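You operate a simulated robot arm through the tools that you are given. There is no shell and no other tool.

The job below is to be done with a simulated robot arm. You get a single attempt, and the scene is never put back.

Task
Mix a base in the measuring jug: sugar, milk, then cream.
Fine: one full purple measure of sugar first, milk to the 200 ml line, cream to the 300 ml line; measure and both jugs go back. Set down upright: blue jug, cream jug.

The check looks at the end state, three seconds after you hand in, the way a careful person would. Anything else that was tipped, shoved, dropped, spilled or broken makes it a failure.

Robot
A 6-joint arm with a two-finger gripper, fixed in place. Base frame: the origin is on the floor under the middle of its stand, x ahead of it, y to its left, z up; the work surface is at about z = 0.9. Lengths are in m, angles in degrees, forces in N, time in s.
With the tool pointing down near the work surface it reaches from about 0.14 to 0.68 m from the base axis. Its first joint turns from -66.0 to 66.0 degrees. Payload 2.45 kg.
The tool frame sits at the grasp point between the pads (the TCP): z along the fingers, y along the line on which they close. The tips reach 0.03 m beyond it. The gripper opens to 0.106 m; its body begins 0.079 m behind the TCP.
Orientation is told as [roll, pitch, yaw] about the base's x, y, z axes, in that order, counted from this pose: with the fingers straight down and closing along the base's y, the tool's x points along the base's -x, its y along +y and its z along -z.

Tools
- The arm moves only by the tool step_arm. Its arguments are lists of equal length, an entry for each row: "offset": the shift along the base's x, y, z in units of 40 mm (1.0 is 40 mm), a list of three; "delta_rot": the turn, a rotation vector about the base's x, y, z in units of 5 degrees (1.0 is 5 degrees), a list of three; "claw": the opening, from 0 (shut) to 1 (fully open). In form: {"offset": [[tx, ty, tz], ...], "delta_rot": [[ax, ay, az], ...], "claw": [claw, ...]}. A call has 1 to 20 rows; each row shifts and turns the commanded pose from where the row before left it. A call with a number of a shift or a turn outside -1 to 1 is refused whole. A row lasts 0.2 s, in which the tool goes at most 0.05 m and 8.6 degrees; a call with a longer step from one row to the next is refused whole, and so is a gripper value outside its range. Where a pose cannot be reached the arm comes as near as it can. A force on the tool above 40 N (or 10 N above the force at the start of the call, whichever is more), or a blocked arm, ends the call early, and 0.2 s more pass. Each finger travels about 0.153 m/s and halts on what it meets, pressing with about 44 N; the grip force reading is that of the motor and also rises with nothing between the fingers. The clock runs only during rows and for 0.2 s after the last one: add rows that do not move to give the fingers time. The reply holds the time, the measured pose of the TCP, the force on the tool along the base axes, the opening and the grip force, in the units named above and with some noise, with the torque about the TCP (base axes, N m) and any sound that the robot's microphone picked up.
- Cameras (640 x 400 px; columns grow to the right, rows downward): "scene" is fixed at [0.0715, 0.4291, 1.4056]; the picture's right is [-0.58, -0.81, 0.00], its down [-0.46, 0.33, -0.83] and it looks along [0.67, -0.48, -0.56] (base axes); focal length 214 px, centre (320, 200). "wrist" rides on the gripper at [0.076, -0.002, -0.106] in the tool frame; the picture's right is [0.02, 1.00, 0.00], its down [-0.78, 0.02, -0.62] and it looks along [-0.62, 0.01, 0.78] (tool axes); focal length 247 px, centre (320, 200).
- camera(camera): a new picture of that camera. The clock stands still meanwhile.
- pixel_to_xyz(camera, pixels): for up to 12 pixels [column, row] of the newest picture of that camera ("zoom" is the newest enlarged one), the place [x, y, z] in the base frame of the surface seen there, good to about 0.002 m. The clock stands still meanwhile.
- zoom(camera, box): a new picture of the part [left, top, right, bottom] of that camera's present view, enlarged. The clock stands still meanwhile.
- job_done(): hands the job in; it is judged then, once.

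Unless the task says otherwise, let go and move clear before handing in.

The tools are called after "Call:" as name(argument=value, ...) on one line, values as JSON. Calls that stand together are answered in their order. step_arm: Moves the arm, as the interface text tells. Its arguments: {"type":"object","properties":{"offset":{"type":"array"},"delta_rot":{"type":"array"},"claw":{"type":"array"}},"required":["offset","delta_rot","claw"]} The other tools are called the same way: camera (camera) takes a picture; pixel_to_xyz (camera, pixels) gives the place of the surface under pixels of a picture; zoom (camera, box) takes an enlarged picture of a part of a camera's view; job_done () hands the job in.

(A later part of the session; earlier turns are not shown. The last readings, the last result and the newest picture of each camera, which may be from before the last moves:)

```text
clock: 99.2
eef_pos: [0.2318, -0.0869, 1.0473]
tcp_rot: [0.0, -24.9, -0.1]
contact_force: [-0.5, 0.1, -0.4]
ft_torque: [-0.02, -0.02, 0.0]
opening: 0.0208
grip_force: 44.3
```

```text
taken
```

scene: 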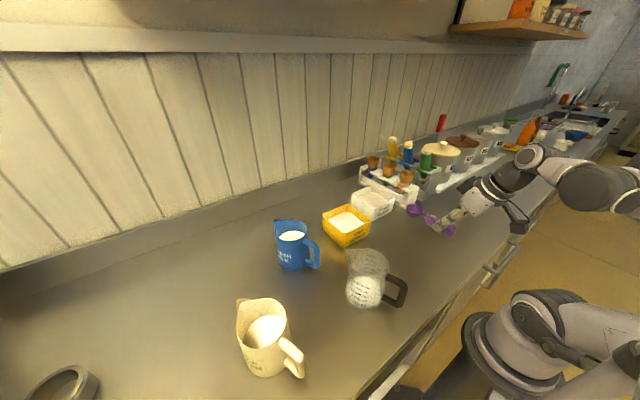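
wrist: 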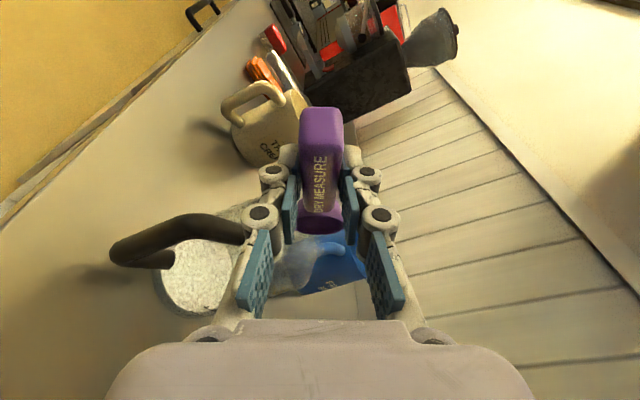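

The scoop is above its old spot. I lower it to just above the counter.

Call:
step_arm(offset=[[0, -0.03, -0.6], [0, 0, -0.6], [0, 0, -0.6], [0, 0, -0.5], [0, 0, -0.3], [0, 0, 0]], delta_rot=[[0, 0, 0], [0, 0, 0], [0, 0, 0], [0, 0, 0], [0, 0, 0], [0, 0, 0]], claw=[0, 0, 0, 0, 0, 0])

Call:
step_arm(offset=[[0, 0, -0.05], [0, 0, -0.05], [0, 0, 0]], delta_rot=[[0, 0, 0], [0, 0, 0], [0, 0, 0]], claw=[0, 0, 0])

Call:
zoom(camera="scene", box=[390, 205, 486, 265])

```text
clock: 100.6
eef_pos: [0.2314, -0.0898, 0.9427]
tcp_rot: [0.1, -24.9, -0.1]
contact_force: [0.1, 0.5, -0.2]
ft_torque: [-0.03, 0.0, -0.01]
opening: 0.0207
grip_force: 43.6
```

```text
clock: 101.4
eef_pos: [0.2305, -0.0916, 0.94]
tcp_rot: [0.1, -24.9, 0.0]
contact_force: [0.7, 0.5, -0.2]
ft_torque: [0.0, 0.02, -0.02]
opening: 0.021
grip_force: 44.8
```

```text
6.67 times, centred on (438, 235) of scene
```

zoom: 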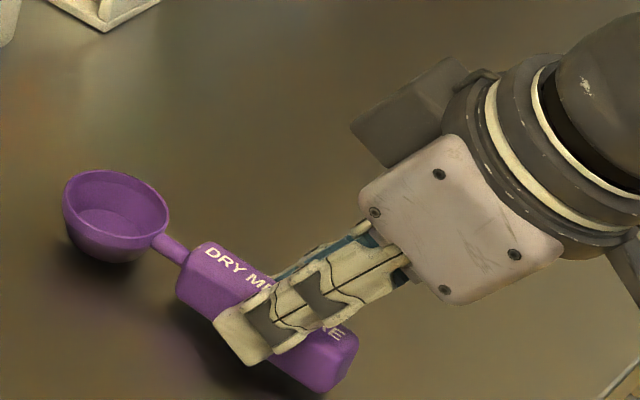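

Still a few millimetres up (shadow gap). I lower in 1 mm rows and watch the vertical force.

Call:
step_arm(offset=[[0, 0.03, -0.03], [0, 0, -0.03], [0, 0, -0.03], [0, 0, 0]], delta_rot=[[0, 0, 0], [0, 0, 0], [0, 0, 0], [0, 0, 0]], claw=[0, 0, 0, 0])

Call:
step_arm(offset=[[0, 0, -0.025], [0, 0, -0.025], [0, 0, 0]], delta_rot=[[0, 0, 0], [0, 0, 0], [0, 0, 0]], claw=[0, 0, 0])

Call:
zoom(camera="scene", box=[390, 205, 486, 265])

```text
clock: 102.4
eef_pos: [0.2332, -0.0893, 0.9351]
tcp_rot: [0.1, -24.9, -0.1]
contact_force: [0.2, 0.2, -0.5]
ft_torque: [0.03, 0.0, 0.01]
opening: 0.0205
grip_force: 43.7
```

```text
clock: 103.2
eef_pos: [0.2319, -0.0892, 0.9342]
tcp_rot: [0.2, -24.9, -0.1]
contact_force: [-1.6, -0.4, 13.8]
ft_torque: [-0.03, -0.65, -0.02]
opening: 0.0207
grip_force: 44.1
```

```text
6.67 times, centred on (438, 235) of scene
```

zoom: 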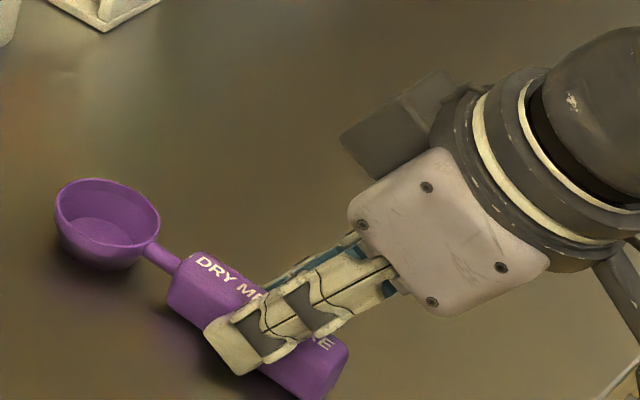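

The scoop touches the counter (13.8 N). I ease up half a millimetre and open the fingers.

Call:
step_arm(offset=[[0, 0, 0.015], [0, 0, 0], [0, 0, 0], [0, 0, 0], [0, 0, 0]], delta_rot=[[0, 0, 0], [0, 0, 0], [0, 0, 0], [0, 0, 0], [0, 0, 0]], claw=[0, 0.25, 0.4, 0.5, 0.5])

Call:
step_arm(offset=[[0, 0, 0.3], [0, 0, 0.6], [0, 0, 0.8], [0, 0, 0.9], [0, 0, 0.9], [0, 0, 0]], delta_rot=[[0, 0, 0], [0, 0, 0], [0, 0, 0], [0, 0, 0], [0, 0, 0], [0, 0, 0]], claw=[0.5, 0.5, 0.5, 0.7, 1, 1])

Call:
zoom(camera="scene", box=[390, 225, 454, 265])

Call:
camera(camera="wrist")

```text
clock: 104.4
eef_pos: [0.233, -0.0887, 0.9337]
tcp_rot: [0.1, -24.9, 0.1]
contact_force: [0.6, -0.7, -0.1]
ft_torque: [0.01, 0.0, 0.01]
opening: 0.0528
grip_force: 0.0
```

```text
clock: 105.8
eef_pos: [0.2319, -0.0917, 1.0735]
tcp_rot: [0.0, -24.8, 0.0]
contact_force: [-0.2, 0.4, 0.6]
ft_torque: [-0.03, -0.01, -0.03]
opening: 0.1059
grip_force: 0.2
```

```text
10.00 times, centred on (422, 245) of scene
```

zoom: 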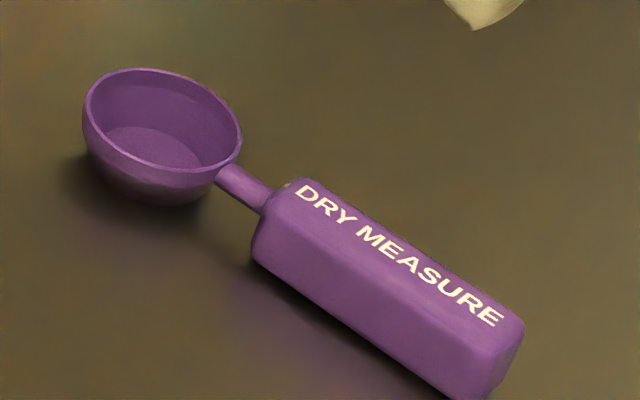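

```text
taken
```

wrist: 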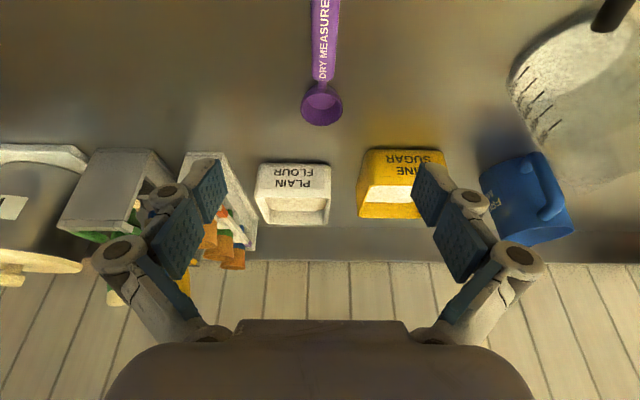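

The scoop is back within about a millimetre of where it stood. Next is the milk jug; I zoom in to measure its rim, handle, spout and milk level.

Call:
zoom(camera="scene", box=[262, 210, 342, 275])

Call:
pixel_to_xyz(camera="zoom", pixels=[[130, 75], [165, 68], [250, 50], [310, 80], [330, 120], [200, 165], [160, 130], [250, 145], [380, 170], [415, 260], [300, 290], [200, 330]])

```text
6.15 times, centred on (302, 242) of scene
```

zoom: 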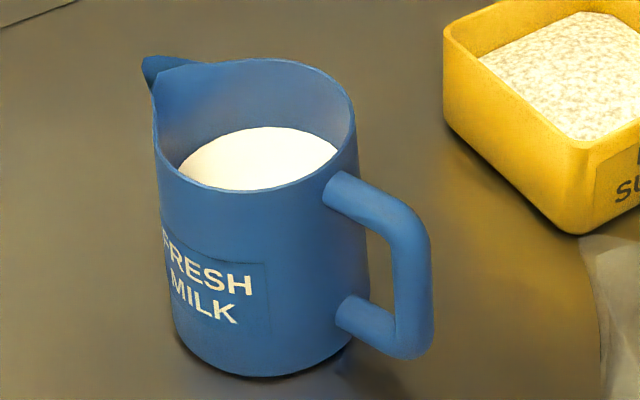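

```text
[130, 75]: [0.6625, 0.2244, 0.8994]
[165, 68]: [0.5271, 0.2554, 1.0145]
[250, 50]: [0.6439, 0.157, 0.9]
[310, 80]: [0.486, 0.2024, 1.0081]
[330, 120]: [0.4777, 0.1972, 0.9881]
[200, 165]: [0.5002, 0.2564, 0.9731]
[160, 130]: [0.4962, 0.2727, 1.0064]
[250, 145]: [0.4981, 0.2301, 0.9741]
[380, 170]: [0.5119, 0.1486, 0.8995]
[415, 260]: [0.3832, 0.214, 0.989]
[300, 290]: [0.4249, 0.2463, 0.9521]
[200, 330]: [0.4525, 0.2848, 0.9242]
```

The blue jug is a cylinder: centre about (0.467,0.238), outer radius 0.0425, rim z 1.015, handle-spout axis at yaw 16°, milk level z≈0.973. I go above it with the tool vertical, yaw 16°.

Call:
step_arm(offset=[[0.2, 0.3, 0.8], [0.4, 0.6, 0.8], [0.6, 0.85, 0.5], [0.65, 0.9, 0.4], [0.65, 0.9, 0], [0.65, 0.95, 0], [0.65, 0.95, 0], [0.65, 0.95, 0], [0.65, 0.95, 0], [0.65, 0.85, 0], [0.1, 0, 0], [0, 0, 0]], delta_rot=[[0, 1, 0], [0, 1, 0], [0, 1, 0], [0, 1, 0], [0, 0.98, 0], [0, 0, 0.64], [0, 0, 0.64], [0, 0, 0.64], [0, 0, 0.64], [0, 0, 0.64], [0, 0, 0], [0, 0, 0]], claw=[1, 1, 1, 1, 1, 1, 1, 1, 1, 1, 1, 1])

Call:
camera(camera="wrist")

Call:
camera(camera="scene")

```text
clock: 108.4
eef_pos: [0.4649, 0.2386, 1.174]
tcp_rot: [0.0, 0.0, 16.0]
contact_force: [-0.2, -0.1, -0.3]
ft_torque: [-0.01, 0.02, 0.03]
opening: 0.1061
grip_force: 0.1
```

```text
taken
```

wrist: 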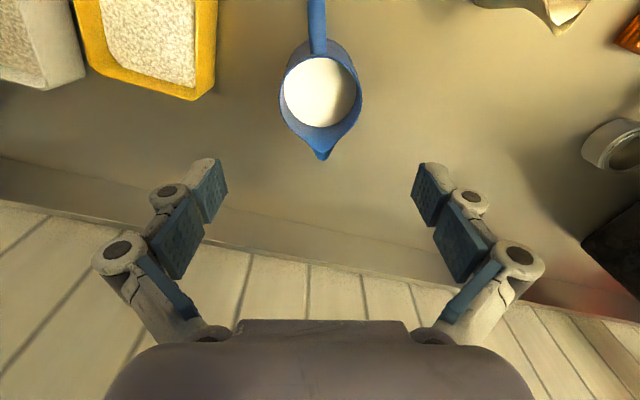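

```text
taken
```

scene: 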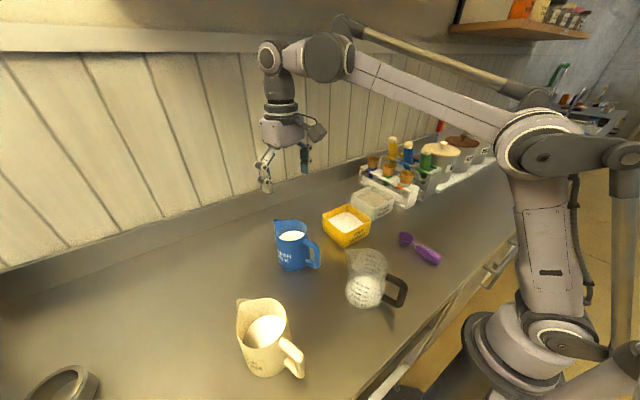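

The jug appears centred (columns 279–362) and aligned with the tool. I measure rim points from this view to fix the centre.

Call:
pixel_to_xyz(camera="wrist", pixels=[[280, 95], [361, 93], [283, 75], [358, 75], [296, 60], [345, 58], [321, 157], [290, 115], [352, 112], [319, 90], [316, 30], [317, 10]])

Call:
zoom(camera="wrist", box=[240, 0, 400, 180])

```text
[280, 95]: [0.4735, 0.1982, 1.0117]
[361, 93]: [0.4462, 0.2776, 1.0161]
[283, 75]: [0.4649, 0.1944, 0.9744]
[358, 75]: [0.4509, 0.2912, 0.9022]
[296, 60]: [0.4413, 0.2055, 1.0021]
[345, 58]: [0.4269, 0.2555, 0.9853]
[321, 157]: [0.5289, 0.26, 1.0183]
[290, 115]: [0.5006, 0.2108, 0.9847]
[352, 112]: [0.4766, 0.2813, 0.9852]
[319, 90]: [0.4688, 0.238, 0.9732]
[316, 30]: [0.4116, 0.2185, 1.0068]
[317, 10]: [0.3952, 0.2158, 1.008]
```

```text
2.22 times, centred on (320, 90) of wrist
```

zoom: 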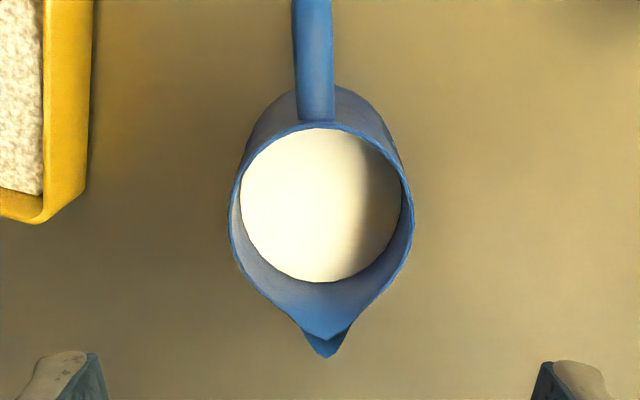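

Rim sides give centre about (0.463,0.238), diameter 0.084, yaw 18°. I turn 2° and descend partway, then check clearance.

Call:
step_arm(offset=[[-0.04, -0.01, -0.8], [0, 0, -0.8], [0, 0, -0.8], [0, 0, -0.4], [0, 0, 0]], delta_rot=[[0, 0, 0.4], [0, 0, 0], [0, 0, 0], [0, 0, 0], [0, 0, 0]], claw=[1, 1, 1, 1, 1])

Call:
camera(camera="wrist")

Call:
zoom(camera="scene", box=[240, 170, 360, 280])

```text
clock: 109.6
eef_pos: [0.4654, 0.2383, 1.0623]
tcp_rot: [0.1, 0.1, 17.9]
contact_force: [-0.3, 0.6, -0.3]
ft_torque: [-0.01, 0.02, 0.0]
opening: 0.1057
grip_force: 0.1
```

```text
taken
```

wrist: 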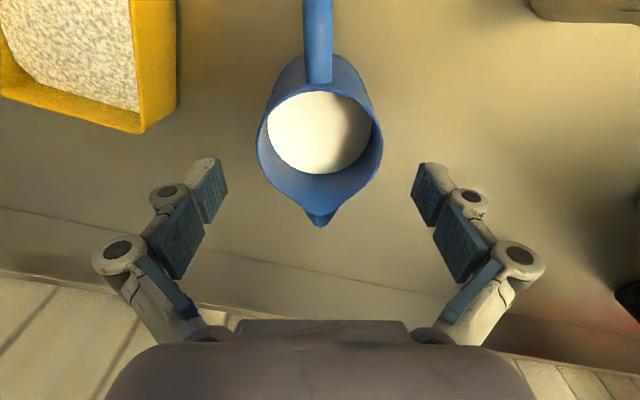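

```text
3.64 times, centred on (300, 225) of scene
```

zoom: 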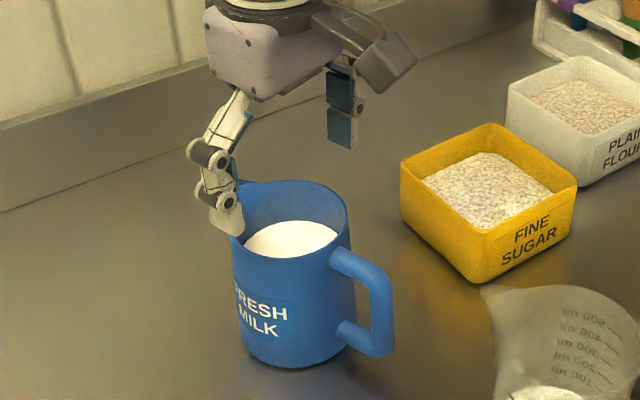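

The jug is centred between the fingers (rim columns 258–382, centre row ≈146 as predicted). I descend to z≈0.975.

Call:
step_arm(offset=[[0, 0, -0.6], [0, 0, -0.6], [0, 0, -0.6], [0, 0, -0.38], [0, 0, 0]], delta_rot=[[0, 0, 0], [0, 0, 0], [0, 0, 0], [0, 0, 0], [0, 0, 0]], claw=[1, 1, 1, 1, 1])

Call:
camera(camera="wrist")

Call:
zoom(camera="scene", box=[240, 170, 360, 280])

```text
clock: 110.8
eef_pos: [0.4635, 0.2402, 0.9769]
tcp_rot: [0.0, 0.0, 18.0]
contact_force: [-0.3, -0.7, -0.2]
ft_torque: [0.02, 0.0, -0.03]
opening: 0.1058
grip_force: 0.0
```

```text
taken
```

wrist: 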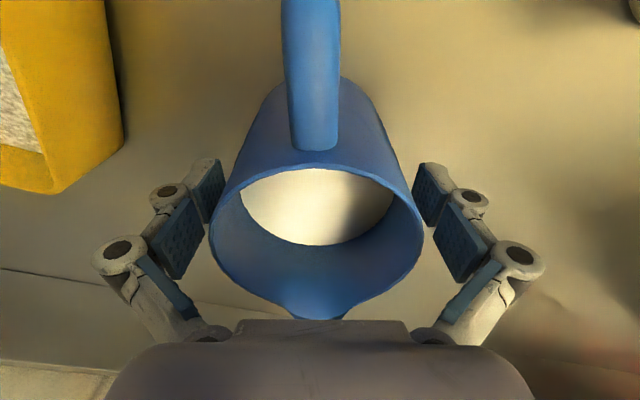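

```text
3.64 times, centred on (300, 225) of scene
```

zoom: 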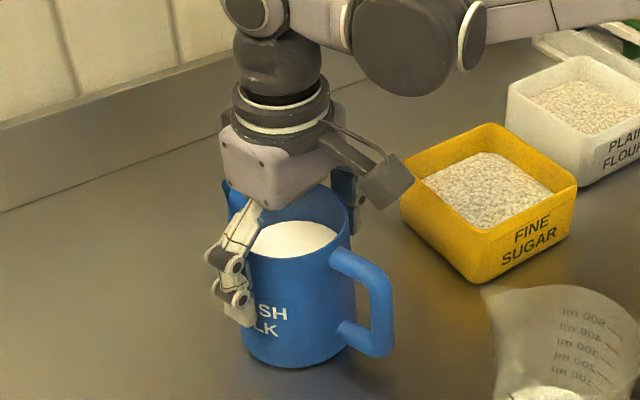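

The fingers straddle the jug with clear gaps on both sides. I close gently on its body.

Call:
step_arm(offset=[[0, 0, 0], [0, 0, 0], [0, 0, 0], [0, 0, 0], [0, 0, 0]], delta_rot=[[0, 0, 0], [0, 0, 0], [0, 0, 0], [0, 0, 0], [0, 0, 0]], claw=[0.9, 0.85, 0.8, 0.7, 0.6])

Call:
step_arm(offset=[[0, 0, 0], [0, 0, 0]], delta_rot=[[0, 0, 0], [0, 0, 0]], claw=[0.4, 0.2])

Call:
camera(camera="wrist")

```text
clock: 112.0
eef_pos: [0.4646, 0.2391, 0.9757]
tcp_rot: [0.2, 0.1, 18.0]
contact_force: [1.1, -0.5, 11.3]
ft_torque: [-0.07, -0.13, -0.01]
opening: 0.0943
grip_force: 44.2
```

```text
clock: 112.6
eef_pos: [0.464, 0.2391, 0.9757]
tcp_rot: [0.2, 0.0, 18.0]
contact_force: [0.6, -0.1, 13.8]
ft_torque: [-0.09, -0.23, -0.04]
opening: 0.0944
grip_force: 43.9
```

```text
taken
```

wrist: 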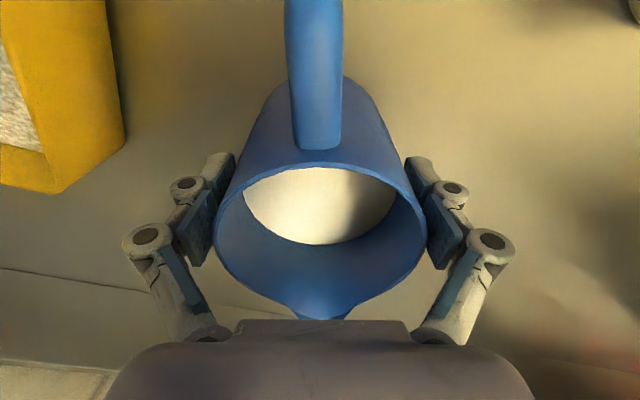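

The opening stopped at 94 mm with an upward force of 14 N, so the finger links are catching the rim rather than the pads meeting the body. I reopen, raise 15 mm and try again.

Call:
step_arm(offset=[[0, 0, 0], [0, 0, 0], [0, 0, 0.2], [0, 0, 0.2], [0, 0, 0]], delta_rot=[[0, 0, 0], [0, 0, 0], [0, 0, 0], [0, 0, 0], [0, 0, 0]], claw=[1, 1, 1, 1, 1])

Call:
step_arm(offset=[[0, 0, 0], [0, 0, 0], [0, 0, 0], [0, 0, 0], [0, 0, 0], [0, 0, 0]], delta_rot=[[0, 0, 0], [0, 0, 0], [0, 0, 0], [0, 0, 0], [0, 0, 0], [0, 0, 0]], claw=[0.95, 0.9, 0.85, 0.8, 0.75, 0.7])

Call:
camera(camera="wrist")

Call:
zoom(camera="scene", box=[250, 190, 340, 275])

```text
clock: 113.8
eef_pos: [0.4647, 0.237, 0.992]
tcp_rot: [0.1, 0.0, 18.0]
contact_force: [0.1, -0.8, -1.0]
ft_torque: [0.04, -0.02, 0.01]
opening: 0.106
grip_force: 0.1
```

```text
clock: 115.2
eef_pos: [0.4635, 0.2377, 0.9914]
tcp_rot: [0.1, 0.0, 17.9]
contact_force: [1.7, 0.7, 14.5]
ft_torque: [0.24, 0.06, 0.0]
opening: 0.0931
grip_force: 44.1
```

```text
taken
```

wrist: 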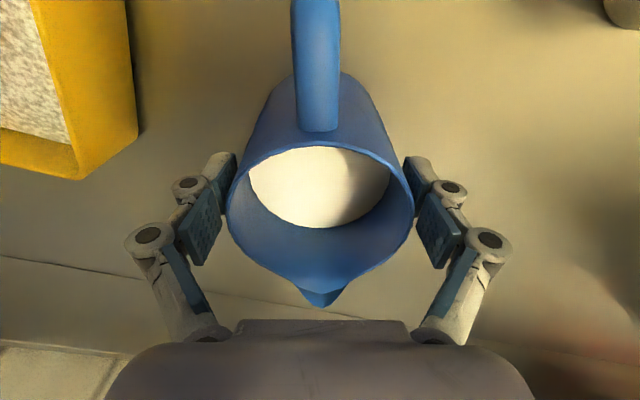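

```text
4.71 times, centred on (295, 232) of scene
```

zoom: 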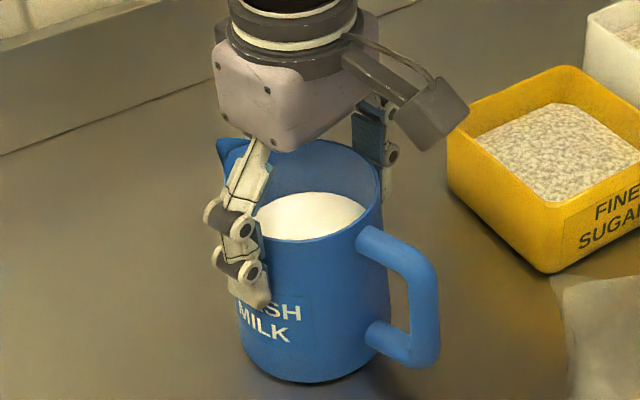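

Same result at z≈0.991: the inner (medial) finger blocks still meet the rim. Only the distal pads should touch, so I reopen and raise to z≈1.005.

Call:
step_arm(offset=[[0, 0, 0], [0, 0, 0], [0, 0, 0.2], [0, 0, 0.13], [0, 0, 0]], delta_rot=[[0, 0, 0], [0, 0, 0], [0, 0, 0], [0, 0, 0], [0, 0, 0]], claw=[1, 1, 1, 1, 1])

Call:
step_arm(offset=[[0, 0, 0], [0, 0, 0], [0, 0, 0], [0, 0, 0], [0, 0, 0], [0, 0, 0]], delta_rot=[[0, 0, 0], [0, 0, 0], [0, 0, 0], [0, 0, 0], [0, 0, 0], [0, 0, 0]], claw=[0.95, 0.9, 0.85, 0.8, 0.75, 0.7])

Call:
camera(camera="wrist")

Call:
zoom(camera="scene", box=[250, 190, 340, 275])

```text
clock: 116.4
eef_pos: [0.4642, 0.2379, 1.0062]
tcp_rot: [0.1, 0.0, 18.0]
contact_force: [-0.4, 0.4, 0.0]
ft_torque: [0.02, -0.03, -0.02]
opening: 0.1062
grip_force: 0.1
```

```text
clock: 117.8
eef_pos: [0.464, 0.2386, 1.0066]
tcp_rot: [0.1, 0.0, 18.0]
contact_force: [0.6, -0.4, 13.8]
ft_torque: [0.01, -0.07, -0.02]
opening: 0.0921
grip_force: 43.4
```

```text
taken
```

wrist: 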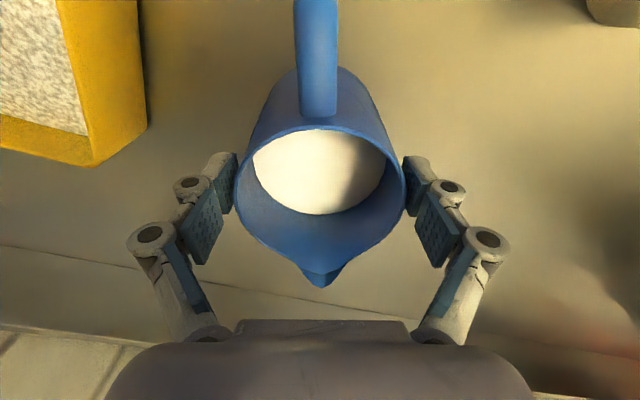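

```text
4.71 times, centred on (295, 232) of scene
```

zoom: 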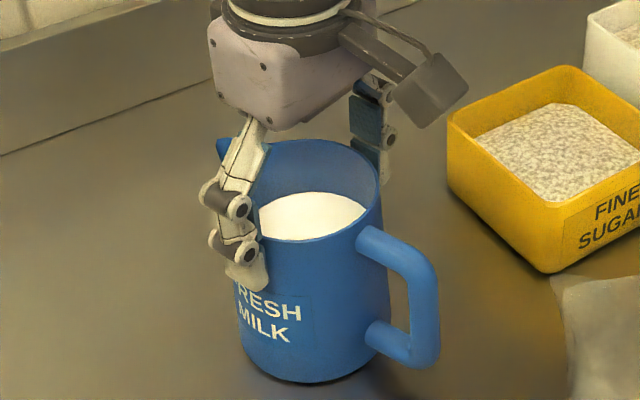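

The opening is still 92 mm here, so the body is probably slightly conical and the pads may actually be gripping. I zoom in on both contact sides to see what touches.

Call:
zoom(camera="wrist", box=[160, 120, 320, 260])

Call:
zoom(camera="wrist", box=[340, 120, 500, 260])

Call:
zoom(camera="scene", box=[270, 205, 334, 255])

```text
2.86 times, centred on (240, 190) of wrist
```

zoom: 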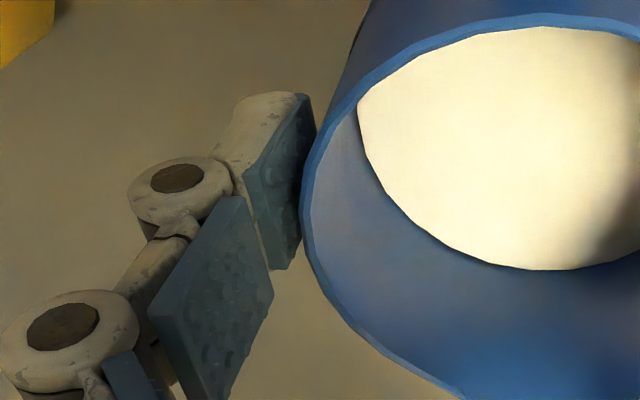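

```text
2.86 times, centred on (420, 190) of wrist
```

zoom: 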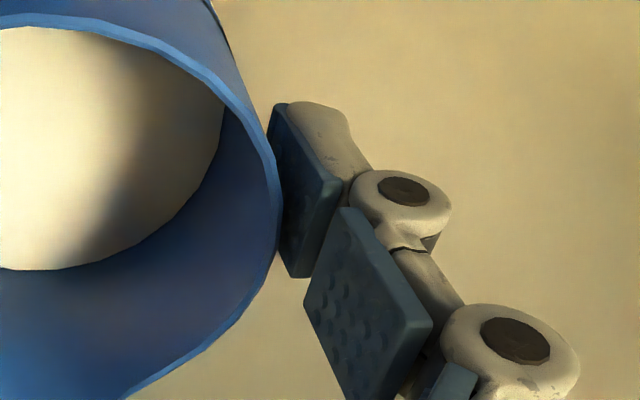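

```text
8.00 times, centred on (302, 230) of scene
```

zoom: 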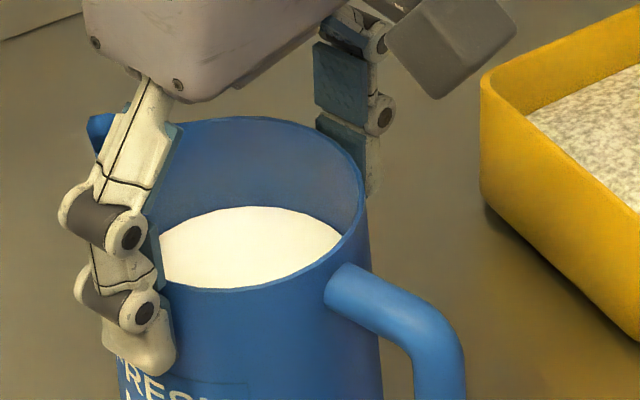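

The distal pads lie flat on the body and the medial blocks are clear, so these were real grips on a slightly conical body (wider lower down). A deeper grip near the centre of mass is better for pouring: I reopen, go down to z≈0.970, and close.

Call:
step_arm(offset=[[0, 0, 0], [0, 0, 0], [0, 0, -0.3], [0, 0, -0.3], [0, 0, -0.3], [0, 0, 0]], delta_rot=[[0, 0, 0], [0, 0, 0], [0, 0, 0], [0, 0, 0], [0, 0, 0], [0, 0, 0]], claw=[1, 1, 1, 1, 1, 1])

Call:
step_arm(offset=[[0, 0, 0], [0, 0, 0], [0, 0, 0], [0, 0, 0], [0, 0, 0], [0, 0, 0]], delta_rot=[[0, 0, 0], [0, 0, 0], [0, 0, 0], [0, 0, 0], [0, 0, 0], [0, 0, 0]], claw=[0.95, 0.9, 0.85, 0.8, 0.7, 0.5])

Call:
zoom(camera="wrist", box=[120, 100, 520, 340])

```text
clock: 119.2
eef_pos: [0.4648, 0.2395, 0.9701]
tcp_rot: [0.1, -0.1, 18.0]
contact_force: [-0.2, 0.1, 0.0]
ft_torque: [0.01, -0.03, -0.01]
opening: 0.106
grip_force: 0.1
```

```text
clock: 120.6
eef_pos: [0.4645, 0.2388, 0.9694]
tcp_rot: [0.1, 0.0, 18.0]
contact_force: [0.6, 0.7, 13.4]
ft_torque: [-0.09, -0.15, -0.02]
opening: 0.0948
grip_force: 43.7
```

```text
1.60 times, centred on (320, 220) of wrist
```

zoom: 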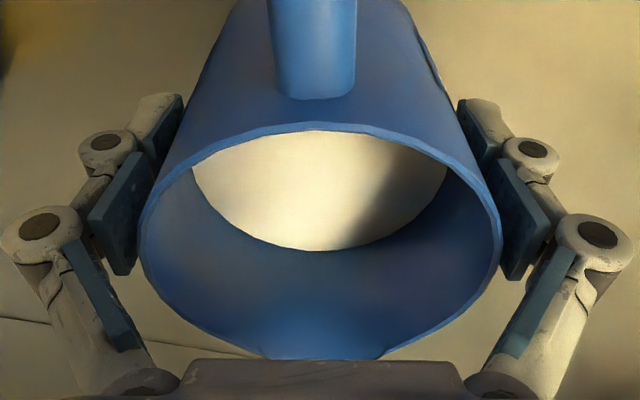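

Grip 43.7 N at 94.8 mm. I make an 8 mm test lift and read the load.

Call:
step_arm(offset=[[0, 0, 0.1], [0, 0, 0.1], [0, 0, 0], [0, 0, 0]], delta_rot=[[0, 0, 0], [0, 0, 0], [0, 0, 0], [0, 0, 0]], claw=[0.5, 0.5, 0.5, 0.5])

Call:
zoom(camera="scene", box=[250, 190, 340, 275])

```text
clock: 121.6
eef_pos: [0.4648, 0.2408, 0.9762]
tcp_rot: [0.1, 0.0, 18.1]
contact_force: [0.0, -0.8, -0.9]
ft_torque: [-0.02, 0.01, 0.0]
opening: 0.0948
grip_force: 43.7
```

```text
4.71 times, centred on (295, 232) of scene
```

zoom: 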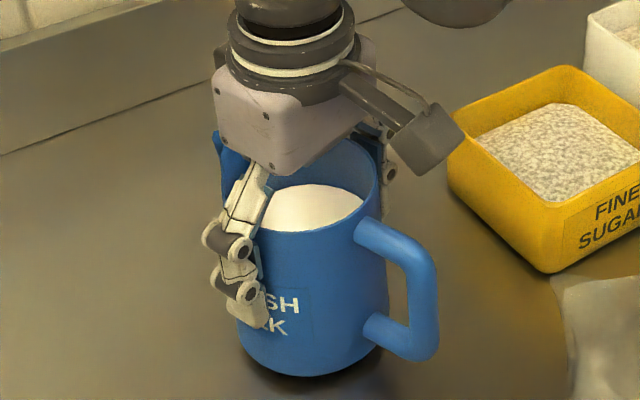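

The jug looks raised slightly (its base moved up ~8 px in the zoom). I lift 40 mm more and check it follows without tilting.

Call:
step_arm(offset=[[0, 0, 0.2], [0, 0, 0.3], [0, 0, 0.3], [0, 0, 0.2], [0, 0, 0], [0, 0, 0]], delta_rot=[[0, 0, 0], [0, 0, 0], [0, 0, 0], [0, 0, 0], [0, 0, 0], [0, 0, 0]], claw=[0.5, 0.5, 0.5, 0.5, 0.5, 0.5])

Call:
zoom(camera="scene", box=[250, 180, 340, 275])

Call:
camera(camera="wrist")

```text
clock: 123.0
eef_pos: [0.4655, 0.2407, 1.0186]
tcp_rot: [0.1, -0.1, 18.0]
contact_force: [-0.2, 0.0, -1.0]
ft_torque: [0.01, -0.01, 0.01]
opening: 0.0945
grip_force: 43.7
```

```text
4.21 times, centred on (295, 228) of scene
```

zoom: 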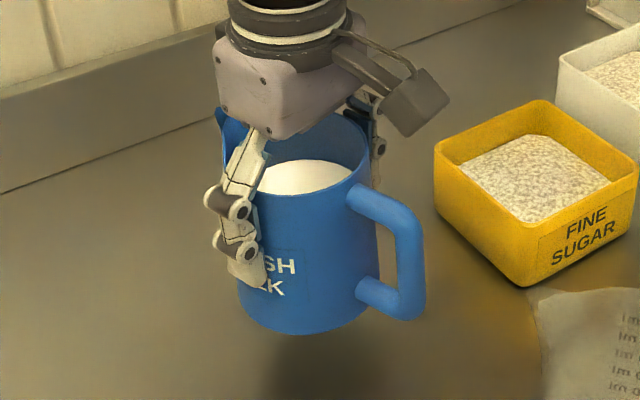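

```text
taken
```

wrist: 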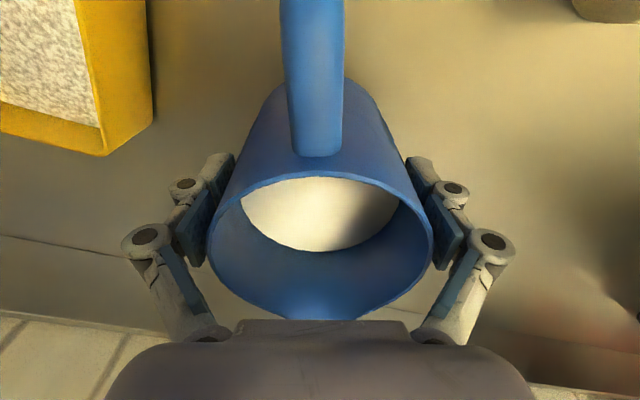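

The jug is held upright, 50 mm off the counter, milk undisturbed. I raise it to z≈1.12 first.

Call:
step_arm(offset=[[0, 0, 0.3], [0, 0, 0.5], [0, 0, 0.6], [0, 0, 0.6], [0, 0, 0.4], [0, 0, 0.2], [0, 0, 0]], delta_rot=[[0, 0, 0], [0, 0, 0], [0, 0, 0], [0, 0, 0], [0, 0, 0], [0, 0, 0], [0, 0, 0]], claw=[0.5, 0.5, 0.5, 0.5, 0.5, 0.5, 0.5])

Call:
step_arm(offset=[[-0.05, 0, 0], [-0.1, 0, 0], [-0.2, 0.01, 0], [-0.25, 0.01, 0], [-0.25, 0.01, 0], [-0.25, 0.01, 0], [-0.25, 0.01, 0], [-0.25, 0.01, 0], [-0.25, 0.01, 0], [-0.25, 0.01, 0], [-0.25, 0.01, 0], [-0.25, 0.01, 0], [-0.25, 0.01, 0], [-0.25, 0.01, 0], [-0.25, 0.01, 0], [-0.25, 0.01, 0], [-0.25, 0.01, 0], [-0.25, 0.01, 0], [-0.25, 0.01, 0], [-0.2, 0.01, 0]], delta_rot=[[0, 0, -0.3], [0, 0, -0.6], [0, 0, -1], [0, 0, -1], [0, 0, -1], [0, 0, -1], [0, 0, -1], [0, 0, -1], [0, 0, -1], [0, 0, -1], [0, 0, -1], [0, 0, -1], [0, 0, -1], [0, 0, -1], [0, 0, -1], [0, 0, -1], [0, 0, -1], [0, 0, -1], [0, 0, -1], [0, 0, -1]], claw=[0.5, 0.5, 0.5, 0.5, 0.5, 0.5, 0.5, 0.5, 0.5, 0.5, 0.5, 0.5, 0.5, 0.5, 0.5, 0.5, 0.5, 0.5, 0.5, 0.5])

Call:
camera(camera="scene")

Call:
camera(camera="wrist")

```text
clock: 124.6
eef_pos: [0.4644, 0.2394, 1.1212]
tcp_rot: [0.1, 0.1, 18.0]
contact_force: [0.3, -0.7, -1.5]
ft_torque: [0.02, -0.01, 0.01]
opening: 0.0947
grip_force: 44.4
```

```text
clock: 128.8
eef_pos: [0.2834, 0.2465, 1.1176]
tcp_rot: [0.0, 0.0, -76.6]
contact_force: [0.1, -0.6, -0.3]
ft_torque: [-0.01, -0.04, 0.0]
opening: 0.0947
grip_force: 44.1
```

```text
taken
```

scene: 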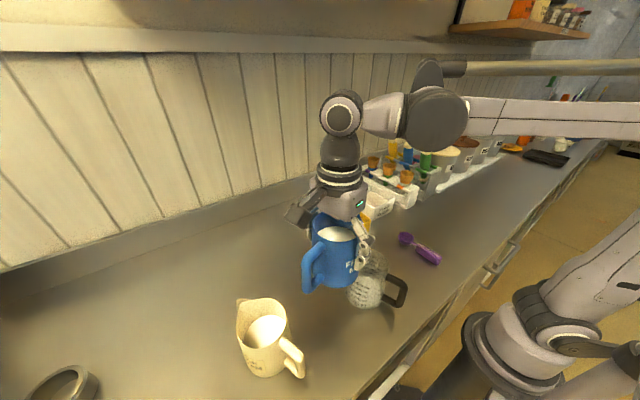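

```text
taken
```

wrist: 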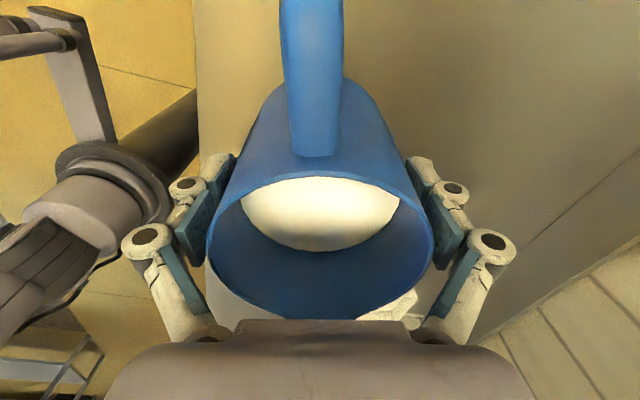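

The jug is carried without spilling; the sugar in the measuring jug is visible at (365,290). I finish turning to yaw -90 and take position beside the measuring jug.

Call:
step_arm(offset=[[-0.08, 0.02, 0], [-0.08, 0.02, 0], [-0.08, 0.01, 0], [0, 0, 0]], delta_rot=[[0, 0, -1], [0, 0, -1], [0, 0, -0.68], [0, 0, 0]], claw=[0.5, 0.5, 0.5, 0.5])

Call:
zoom(camera="scene", box=[280, 200, 440, 320])

Call:
pixel_to_xyz(camera="zoom", pixels=[[330, 350], [300, 340], [340, 320], [380, 300], [150, 200], [200, 190], [250, 200], [280, 180], [110, 100], [440, 310]])

```text
clock: 129.8
eef_pos: [0.2723, 0.2493, 1.1188]
tcp_rot: [0.2, 0.0, -90.0]
contact_force: [0.6, 0.4, -0.9]
ft_torque: [-0.02, 0.03, 0.02]
opening: 0.0948
grip_force: 44.1
```

```text
3.33 times, centred on (360, 260) of scene
```

zoom: 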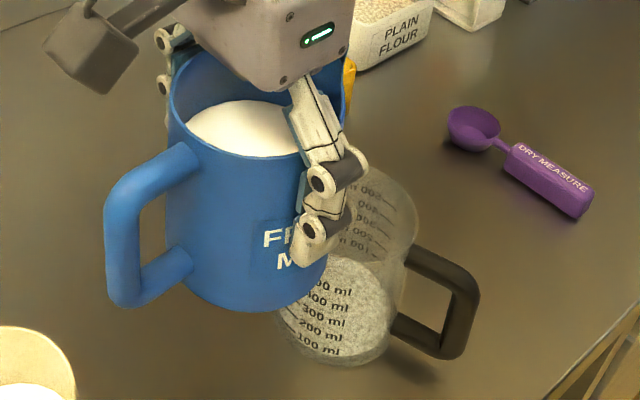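

```text
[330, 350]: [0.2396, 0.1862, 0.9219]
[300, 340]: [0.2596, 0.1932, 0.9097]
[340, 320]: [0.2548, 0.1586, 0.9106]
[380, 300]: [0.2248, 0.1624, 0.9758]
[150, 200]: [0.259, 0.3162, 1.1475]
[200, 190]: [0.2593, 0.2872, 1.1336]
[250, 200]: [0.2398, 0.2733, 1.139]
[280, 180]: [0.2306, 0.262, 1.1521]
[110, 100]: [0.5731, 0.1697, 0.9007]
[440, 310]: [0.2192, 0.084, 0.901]
```

The graduations stay visible at zoom (320,290–345); from the ticks I compute the 200 ml line at z≈0.931 and the 300 ml line at z≈0.947. I tilt the jug to 25° (below the pouring point) while lowering a little.

Call:
step_arm(offset=[[0, 0, -0.2], [0, 0, -0.3], [0, 0, -0.4], [0, 0, -0.4], [0, 0, -0.4], [0, 0, 0], [0, 0, 0]], delta_rot=[[0.6, 0, 0], [0.9, 0, 0], [1, 0, 0], [1, 0, 0], [1, 0, 0], [0.5, 0, 0], [0, 0, 0]], claw=[0.5, 0.5, 0.5, 0.5, 0.5, 0.5, 0.5])

Call:
camera(camera="scene")

Call:
zoom(camera="scene", box=[280, 200, 440, 320])

Call:
camera(camera="wrist")

```text
clock: 131.4
eef_pos: [0.2714, 0.2482, 1.0524]
tcp_rot: [0.1, 25.1, -89.9]
contact_force: [0.3, 0.8, -1.2]
ft_torque: [-0.01, -0.04, 0.01]
opening: 0.0946
grip_force: 43.6
```

```text
taken
```

scene: 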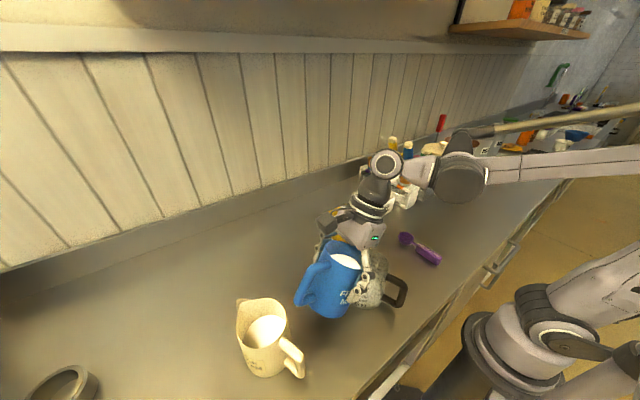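

```text
3.33 times, centred on (360, 260) of scene
```

zoom: 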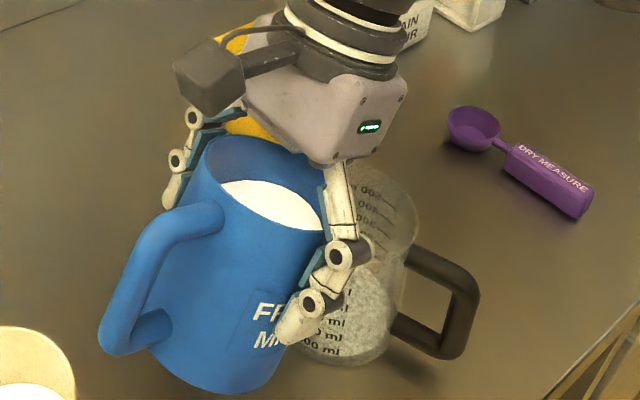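

```text
taken
```

wrist: 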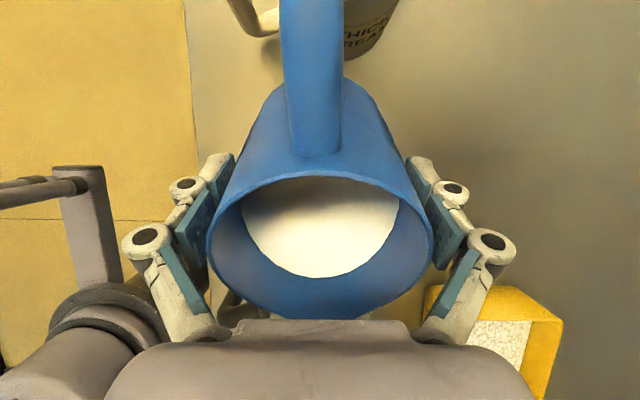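

The jug turns rigidly with the gripper and milk is still inside. By geometry the spout tip is at about (0.272,0.166,1.066), over the jug's mouth. I lower the spout to z≈1.036 and tilt to 33°, watching for the first flow.

Call:
step_arm(offset=[[0, 0, -0.3], [0, 0, -0.3], [0, 0, -0.1], [0, 0.01, 0.09], [0, 0.01, 0.09], [0, 0, 0.06], [0, 0, 0.06], [0, 0, 0]], delta_rot=[[0, 0, 0], [0, 0, 0], [0, 0, 0], [0.5, 0, 0], [0.5, 0, 0], [0.3, 0, 0], [0.3, 0, 0], [0, 0, 0]], claw=[0.5, 0.5, 0.5, 0.5, 0.5, 0.5, 0.5, 0.5])

Call:
zoom(camera="scene", box=[300, 210, 420, 320])

Call:
camera(camera="wrist")

```text
clock: 133.2
eef_pos: [0.2723, 0.2497, 1.0368]
tcp_rot: [0.2, 33.1, -89.9]
contact_force: [0.5, 0.9, -1.3]
ft_torque: [-0.01, -0.05, -0.01]
opening: 0.0947
grip_force: 44.2
```

```text
3.64 times, centred on (360, 265) of scene
```

zoom: 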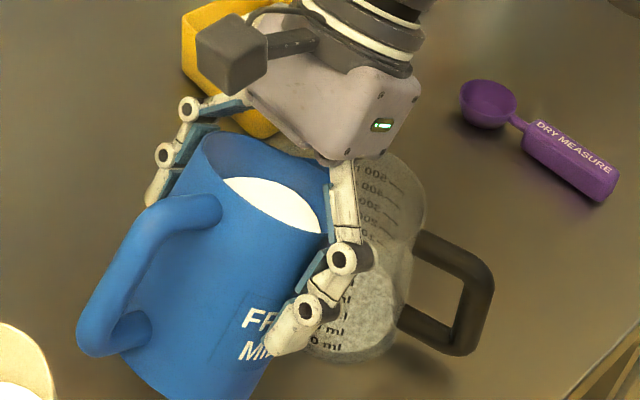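

```text
taken
```

wrist: 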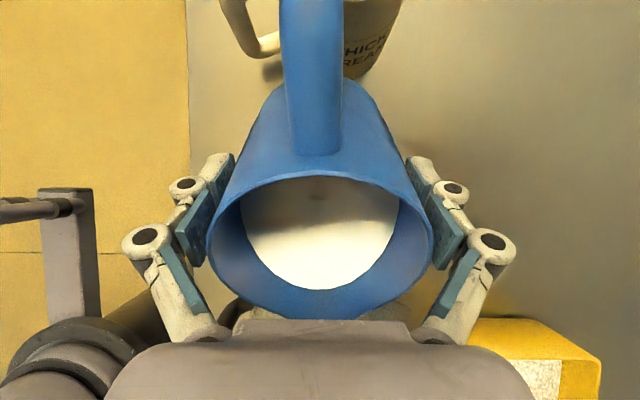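

No flow yet; the milk edge (row 290) nears the lip (row 315) in the wrist picture. I tilt slowly on to 39°.

Call:
step_arm(offset=[[0, 0, 0.055], [0, 0, 0.055], [0, 0, 0.055], [0, 0, 0.055], [0, 0, 0], [0, 0, 0]], delta_rot=[[0.3, 0, 0], [0.3, 0, 0], [0.3, 0, 0], [0.3, 0, 0], [0, 0, 0], [0, 0, 0]], claw=[0.5, 0.5, 0.5, 0.5, 0.5, 0.5])

Call:
zoom(camera="scene", box=[300, 210, 420, 320])

Call:
zoom(camera="wrist", box=[200, 150, 460, 350])

```text
clock: 134.6
eef_pos: [0.2741, 0.2486, 1.0459]
tcp_rot: [0.2, 39.0, -90.0]
contact_force: [0.8, 0.2, -0.9]
ft_torque: [-0.01, 0.0, 0.01]
opening: 0.0945
grip_force: 44.1
```

```text
3.64 times, centred on (360, 265) of scene
```

zoom: 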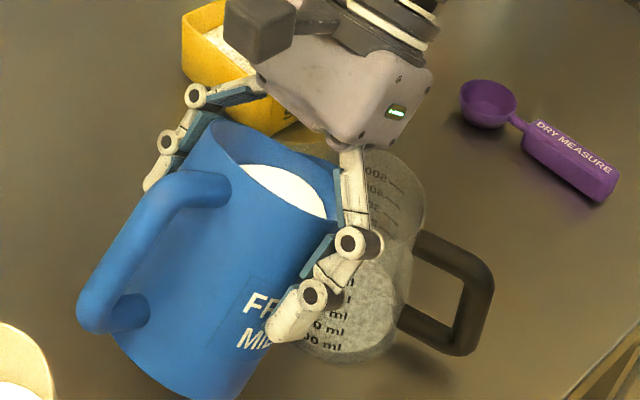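

```text
2.00 times, centred on (330, 250) of wrist
```

zoom: 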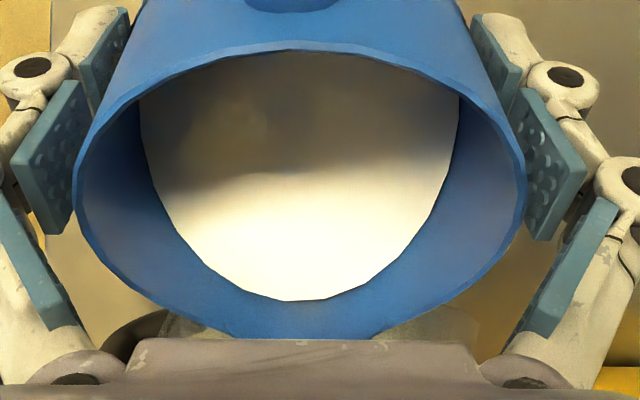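

Still no stream; the milk's edge has nearly reached the lip. I tilt on to 43° in small steps.

Call:
step_arm(offset=[[0, 0, 0.055], [0, 0, 0.055], [0, 0, 0.03], [0, 0, 0], [0, 0, 0]], delta_rot=[[0.3, 0, 0], [0.3, 0, 0], [0.2, 0, 0], [0, 0, 0], [0, 0, 0]], claw=[0.5, 0.5, 0.5, 0.5, 0.5])

Call:
zoom(camera="scene", box=[300, 210, 420, 320])

Call:
zoom(camera="wrist", box=[200, 150, 460, 350])

```text
clock: 135.8
eef_pos: [0.2726, 0.2489, 1.0502]
tcp_rot: [0.2, 43.0, -89.9]
contact_force: [0.6, -0.6, -1.2]
ft_torque: [-0.02, 0.0, -0.02]
opening: 0.0944
grip_force: 44.1
```

```text
3.64 times, centred on (360, 265) of scene
```

zoom: 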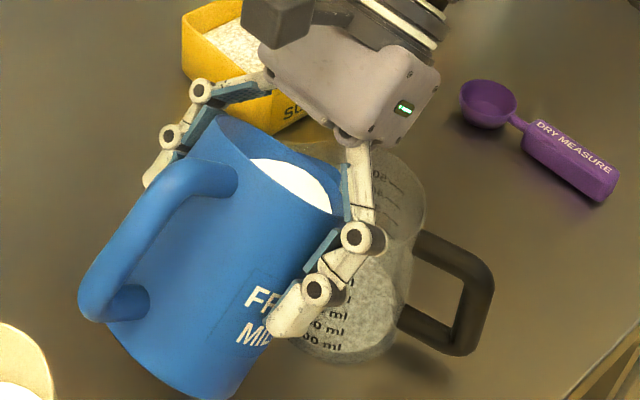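

```text
2.00 times, centred on (330, 250) of wrist
```

zoom: 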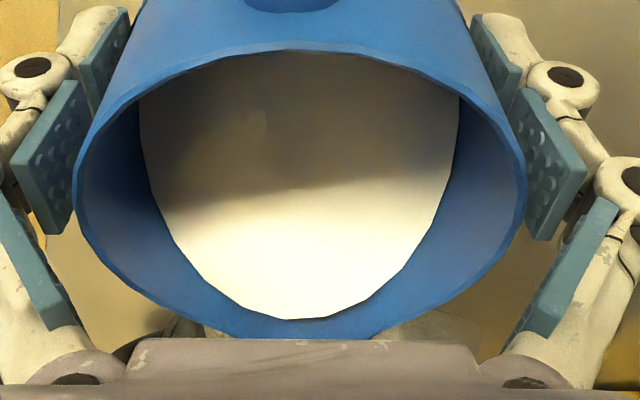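

The milk's edge is at zoom row 318, lip about 335; no stream yet. I continue 4° more.

Call:
step_arm(offset=[[0, -0.005, 0.035], [0, -0.005, 0.035], [0, -0.005, 0.035], [0, -0.005, 0.035], [0, 0, 0], [0, 0, 0]], delta_rot=[[0.2, 0, 0], [0.2, 0, 0], [0.2, 0, 0], [0.2, 0, 0], [0, 0, 0], [0, 0, 0]], claw=[0.5, 0.5, 0.5, 0.5, 0.5, 0.5])

Call:
zoom(camera="scene", box=[300, 210, 420, 320])

Call:
zoom(camera="wrist", box=[200, 150, 460, 350])

```text
clock: 137.2
eef_pos: [0.2724, 0.2469, 1.0582]
tcp_rot: [0.2, 46.9, -89.9]
contact_force: [0.0, 0.3, -1.0]
ft_torque: [-0.03, -0.01, 0.03]
opening: 0.0943
grip_force: 44.2
```

```text
3.64 times, centred on (360, 265) of scene
```

zoom: 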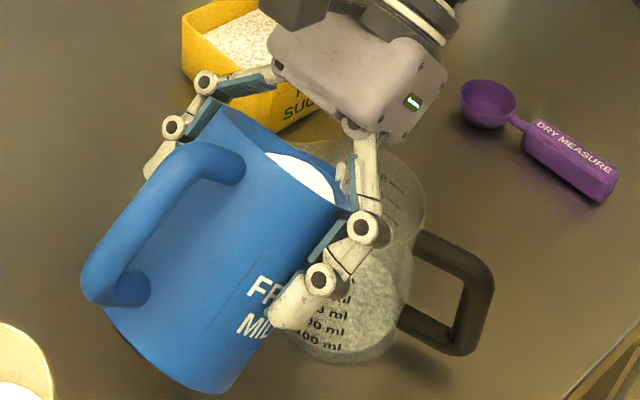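

```text
2.00 times, centred on (330, 250) of wrist
```

zoom: 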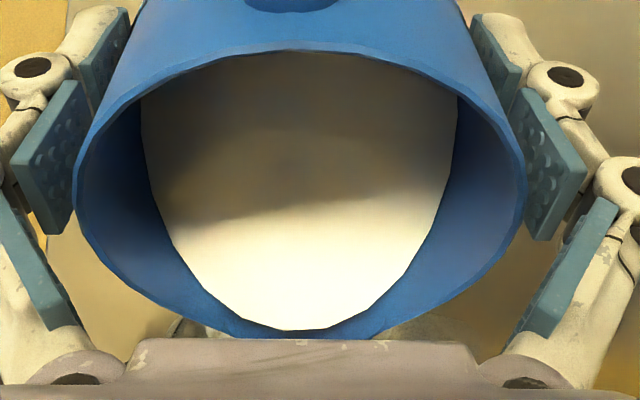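

No stream yet; milk edge at row 330. I continue in small steps to 51°.

Call:
step_arm(offset=[[0, -0.008, 0.035], [0, -0.008, 0.035], [0, -0.008, 0.035], [0, -0.008, 0.035], [0, 0, 0], [0, 0, 0]], delta_rot=[[0.2, 0, 0], [0.2, 0, 0], [0.2, 0, 0], [0.2, 0, 0], [0, 0, 0], [0, 0, 0]], claw=[0.5, 0.5, 0.5, 0.5, 0.5, 0.5])

Call:
zoom(camera="scene", box=[300, 210, 420, 320])

Call:
zoom(camera="wrist", box=[200, 150, 460, 350])

```text
clock: 138.6
eef_pos: [0.2715, 0.2465, 1.0624]
tcp_rot: [0.2, 50.9, -90.0]
contact_force: [-0.3, -0.5, -0.4]
ft_torque: [-0.07, 0.0, -0.02]
opening: 0.0945
grip_force: 44.1
```

```text
3.64 times, centred on (360, 265) of scene
```

zoom: 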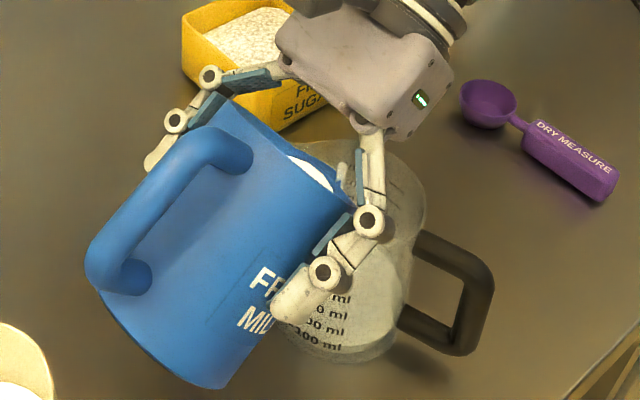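

```text
2.00 times, centred on (330, 250) of wrist
```

zoom: 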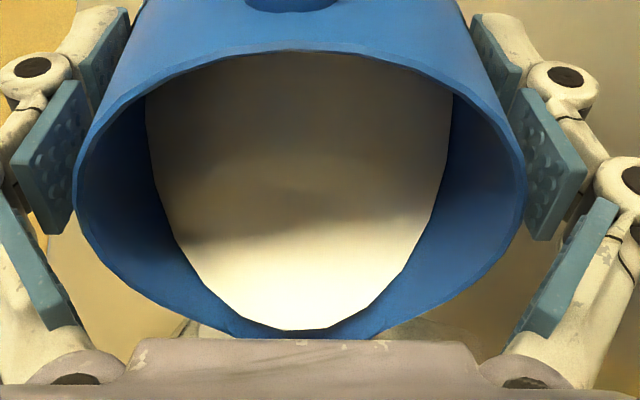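

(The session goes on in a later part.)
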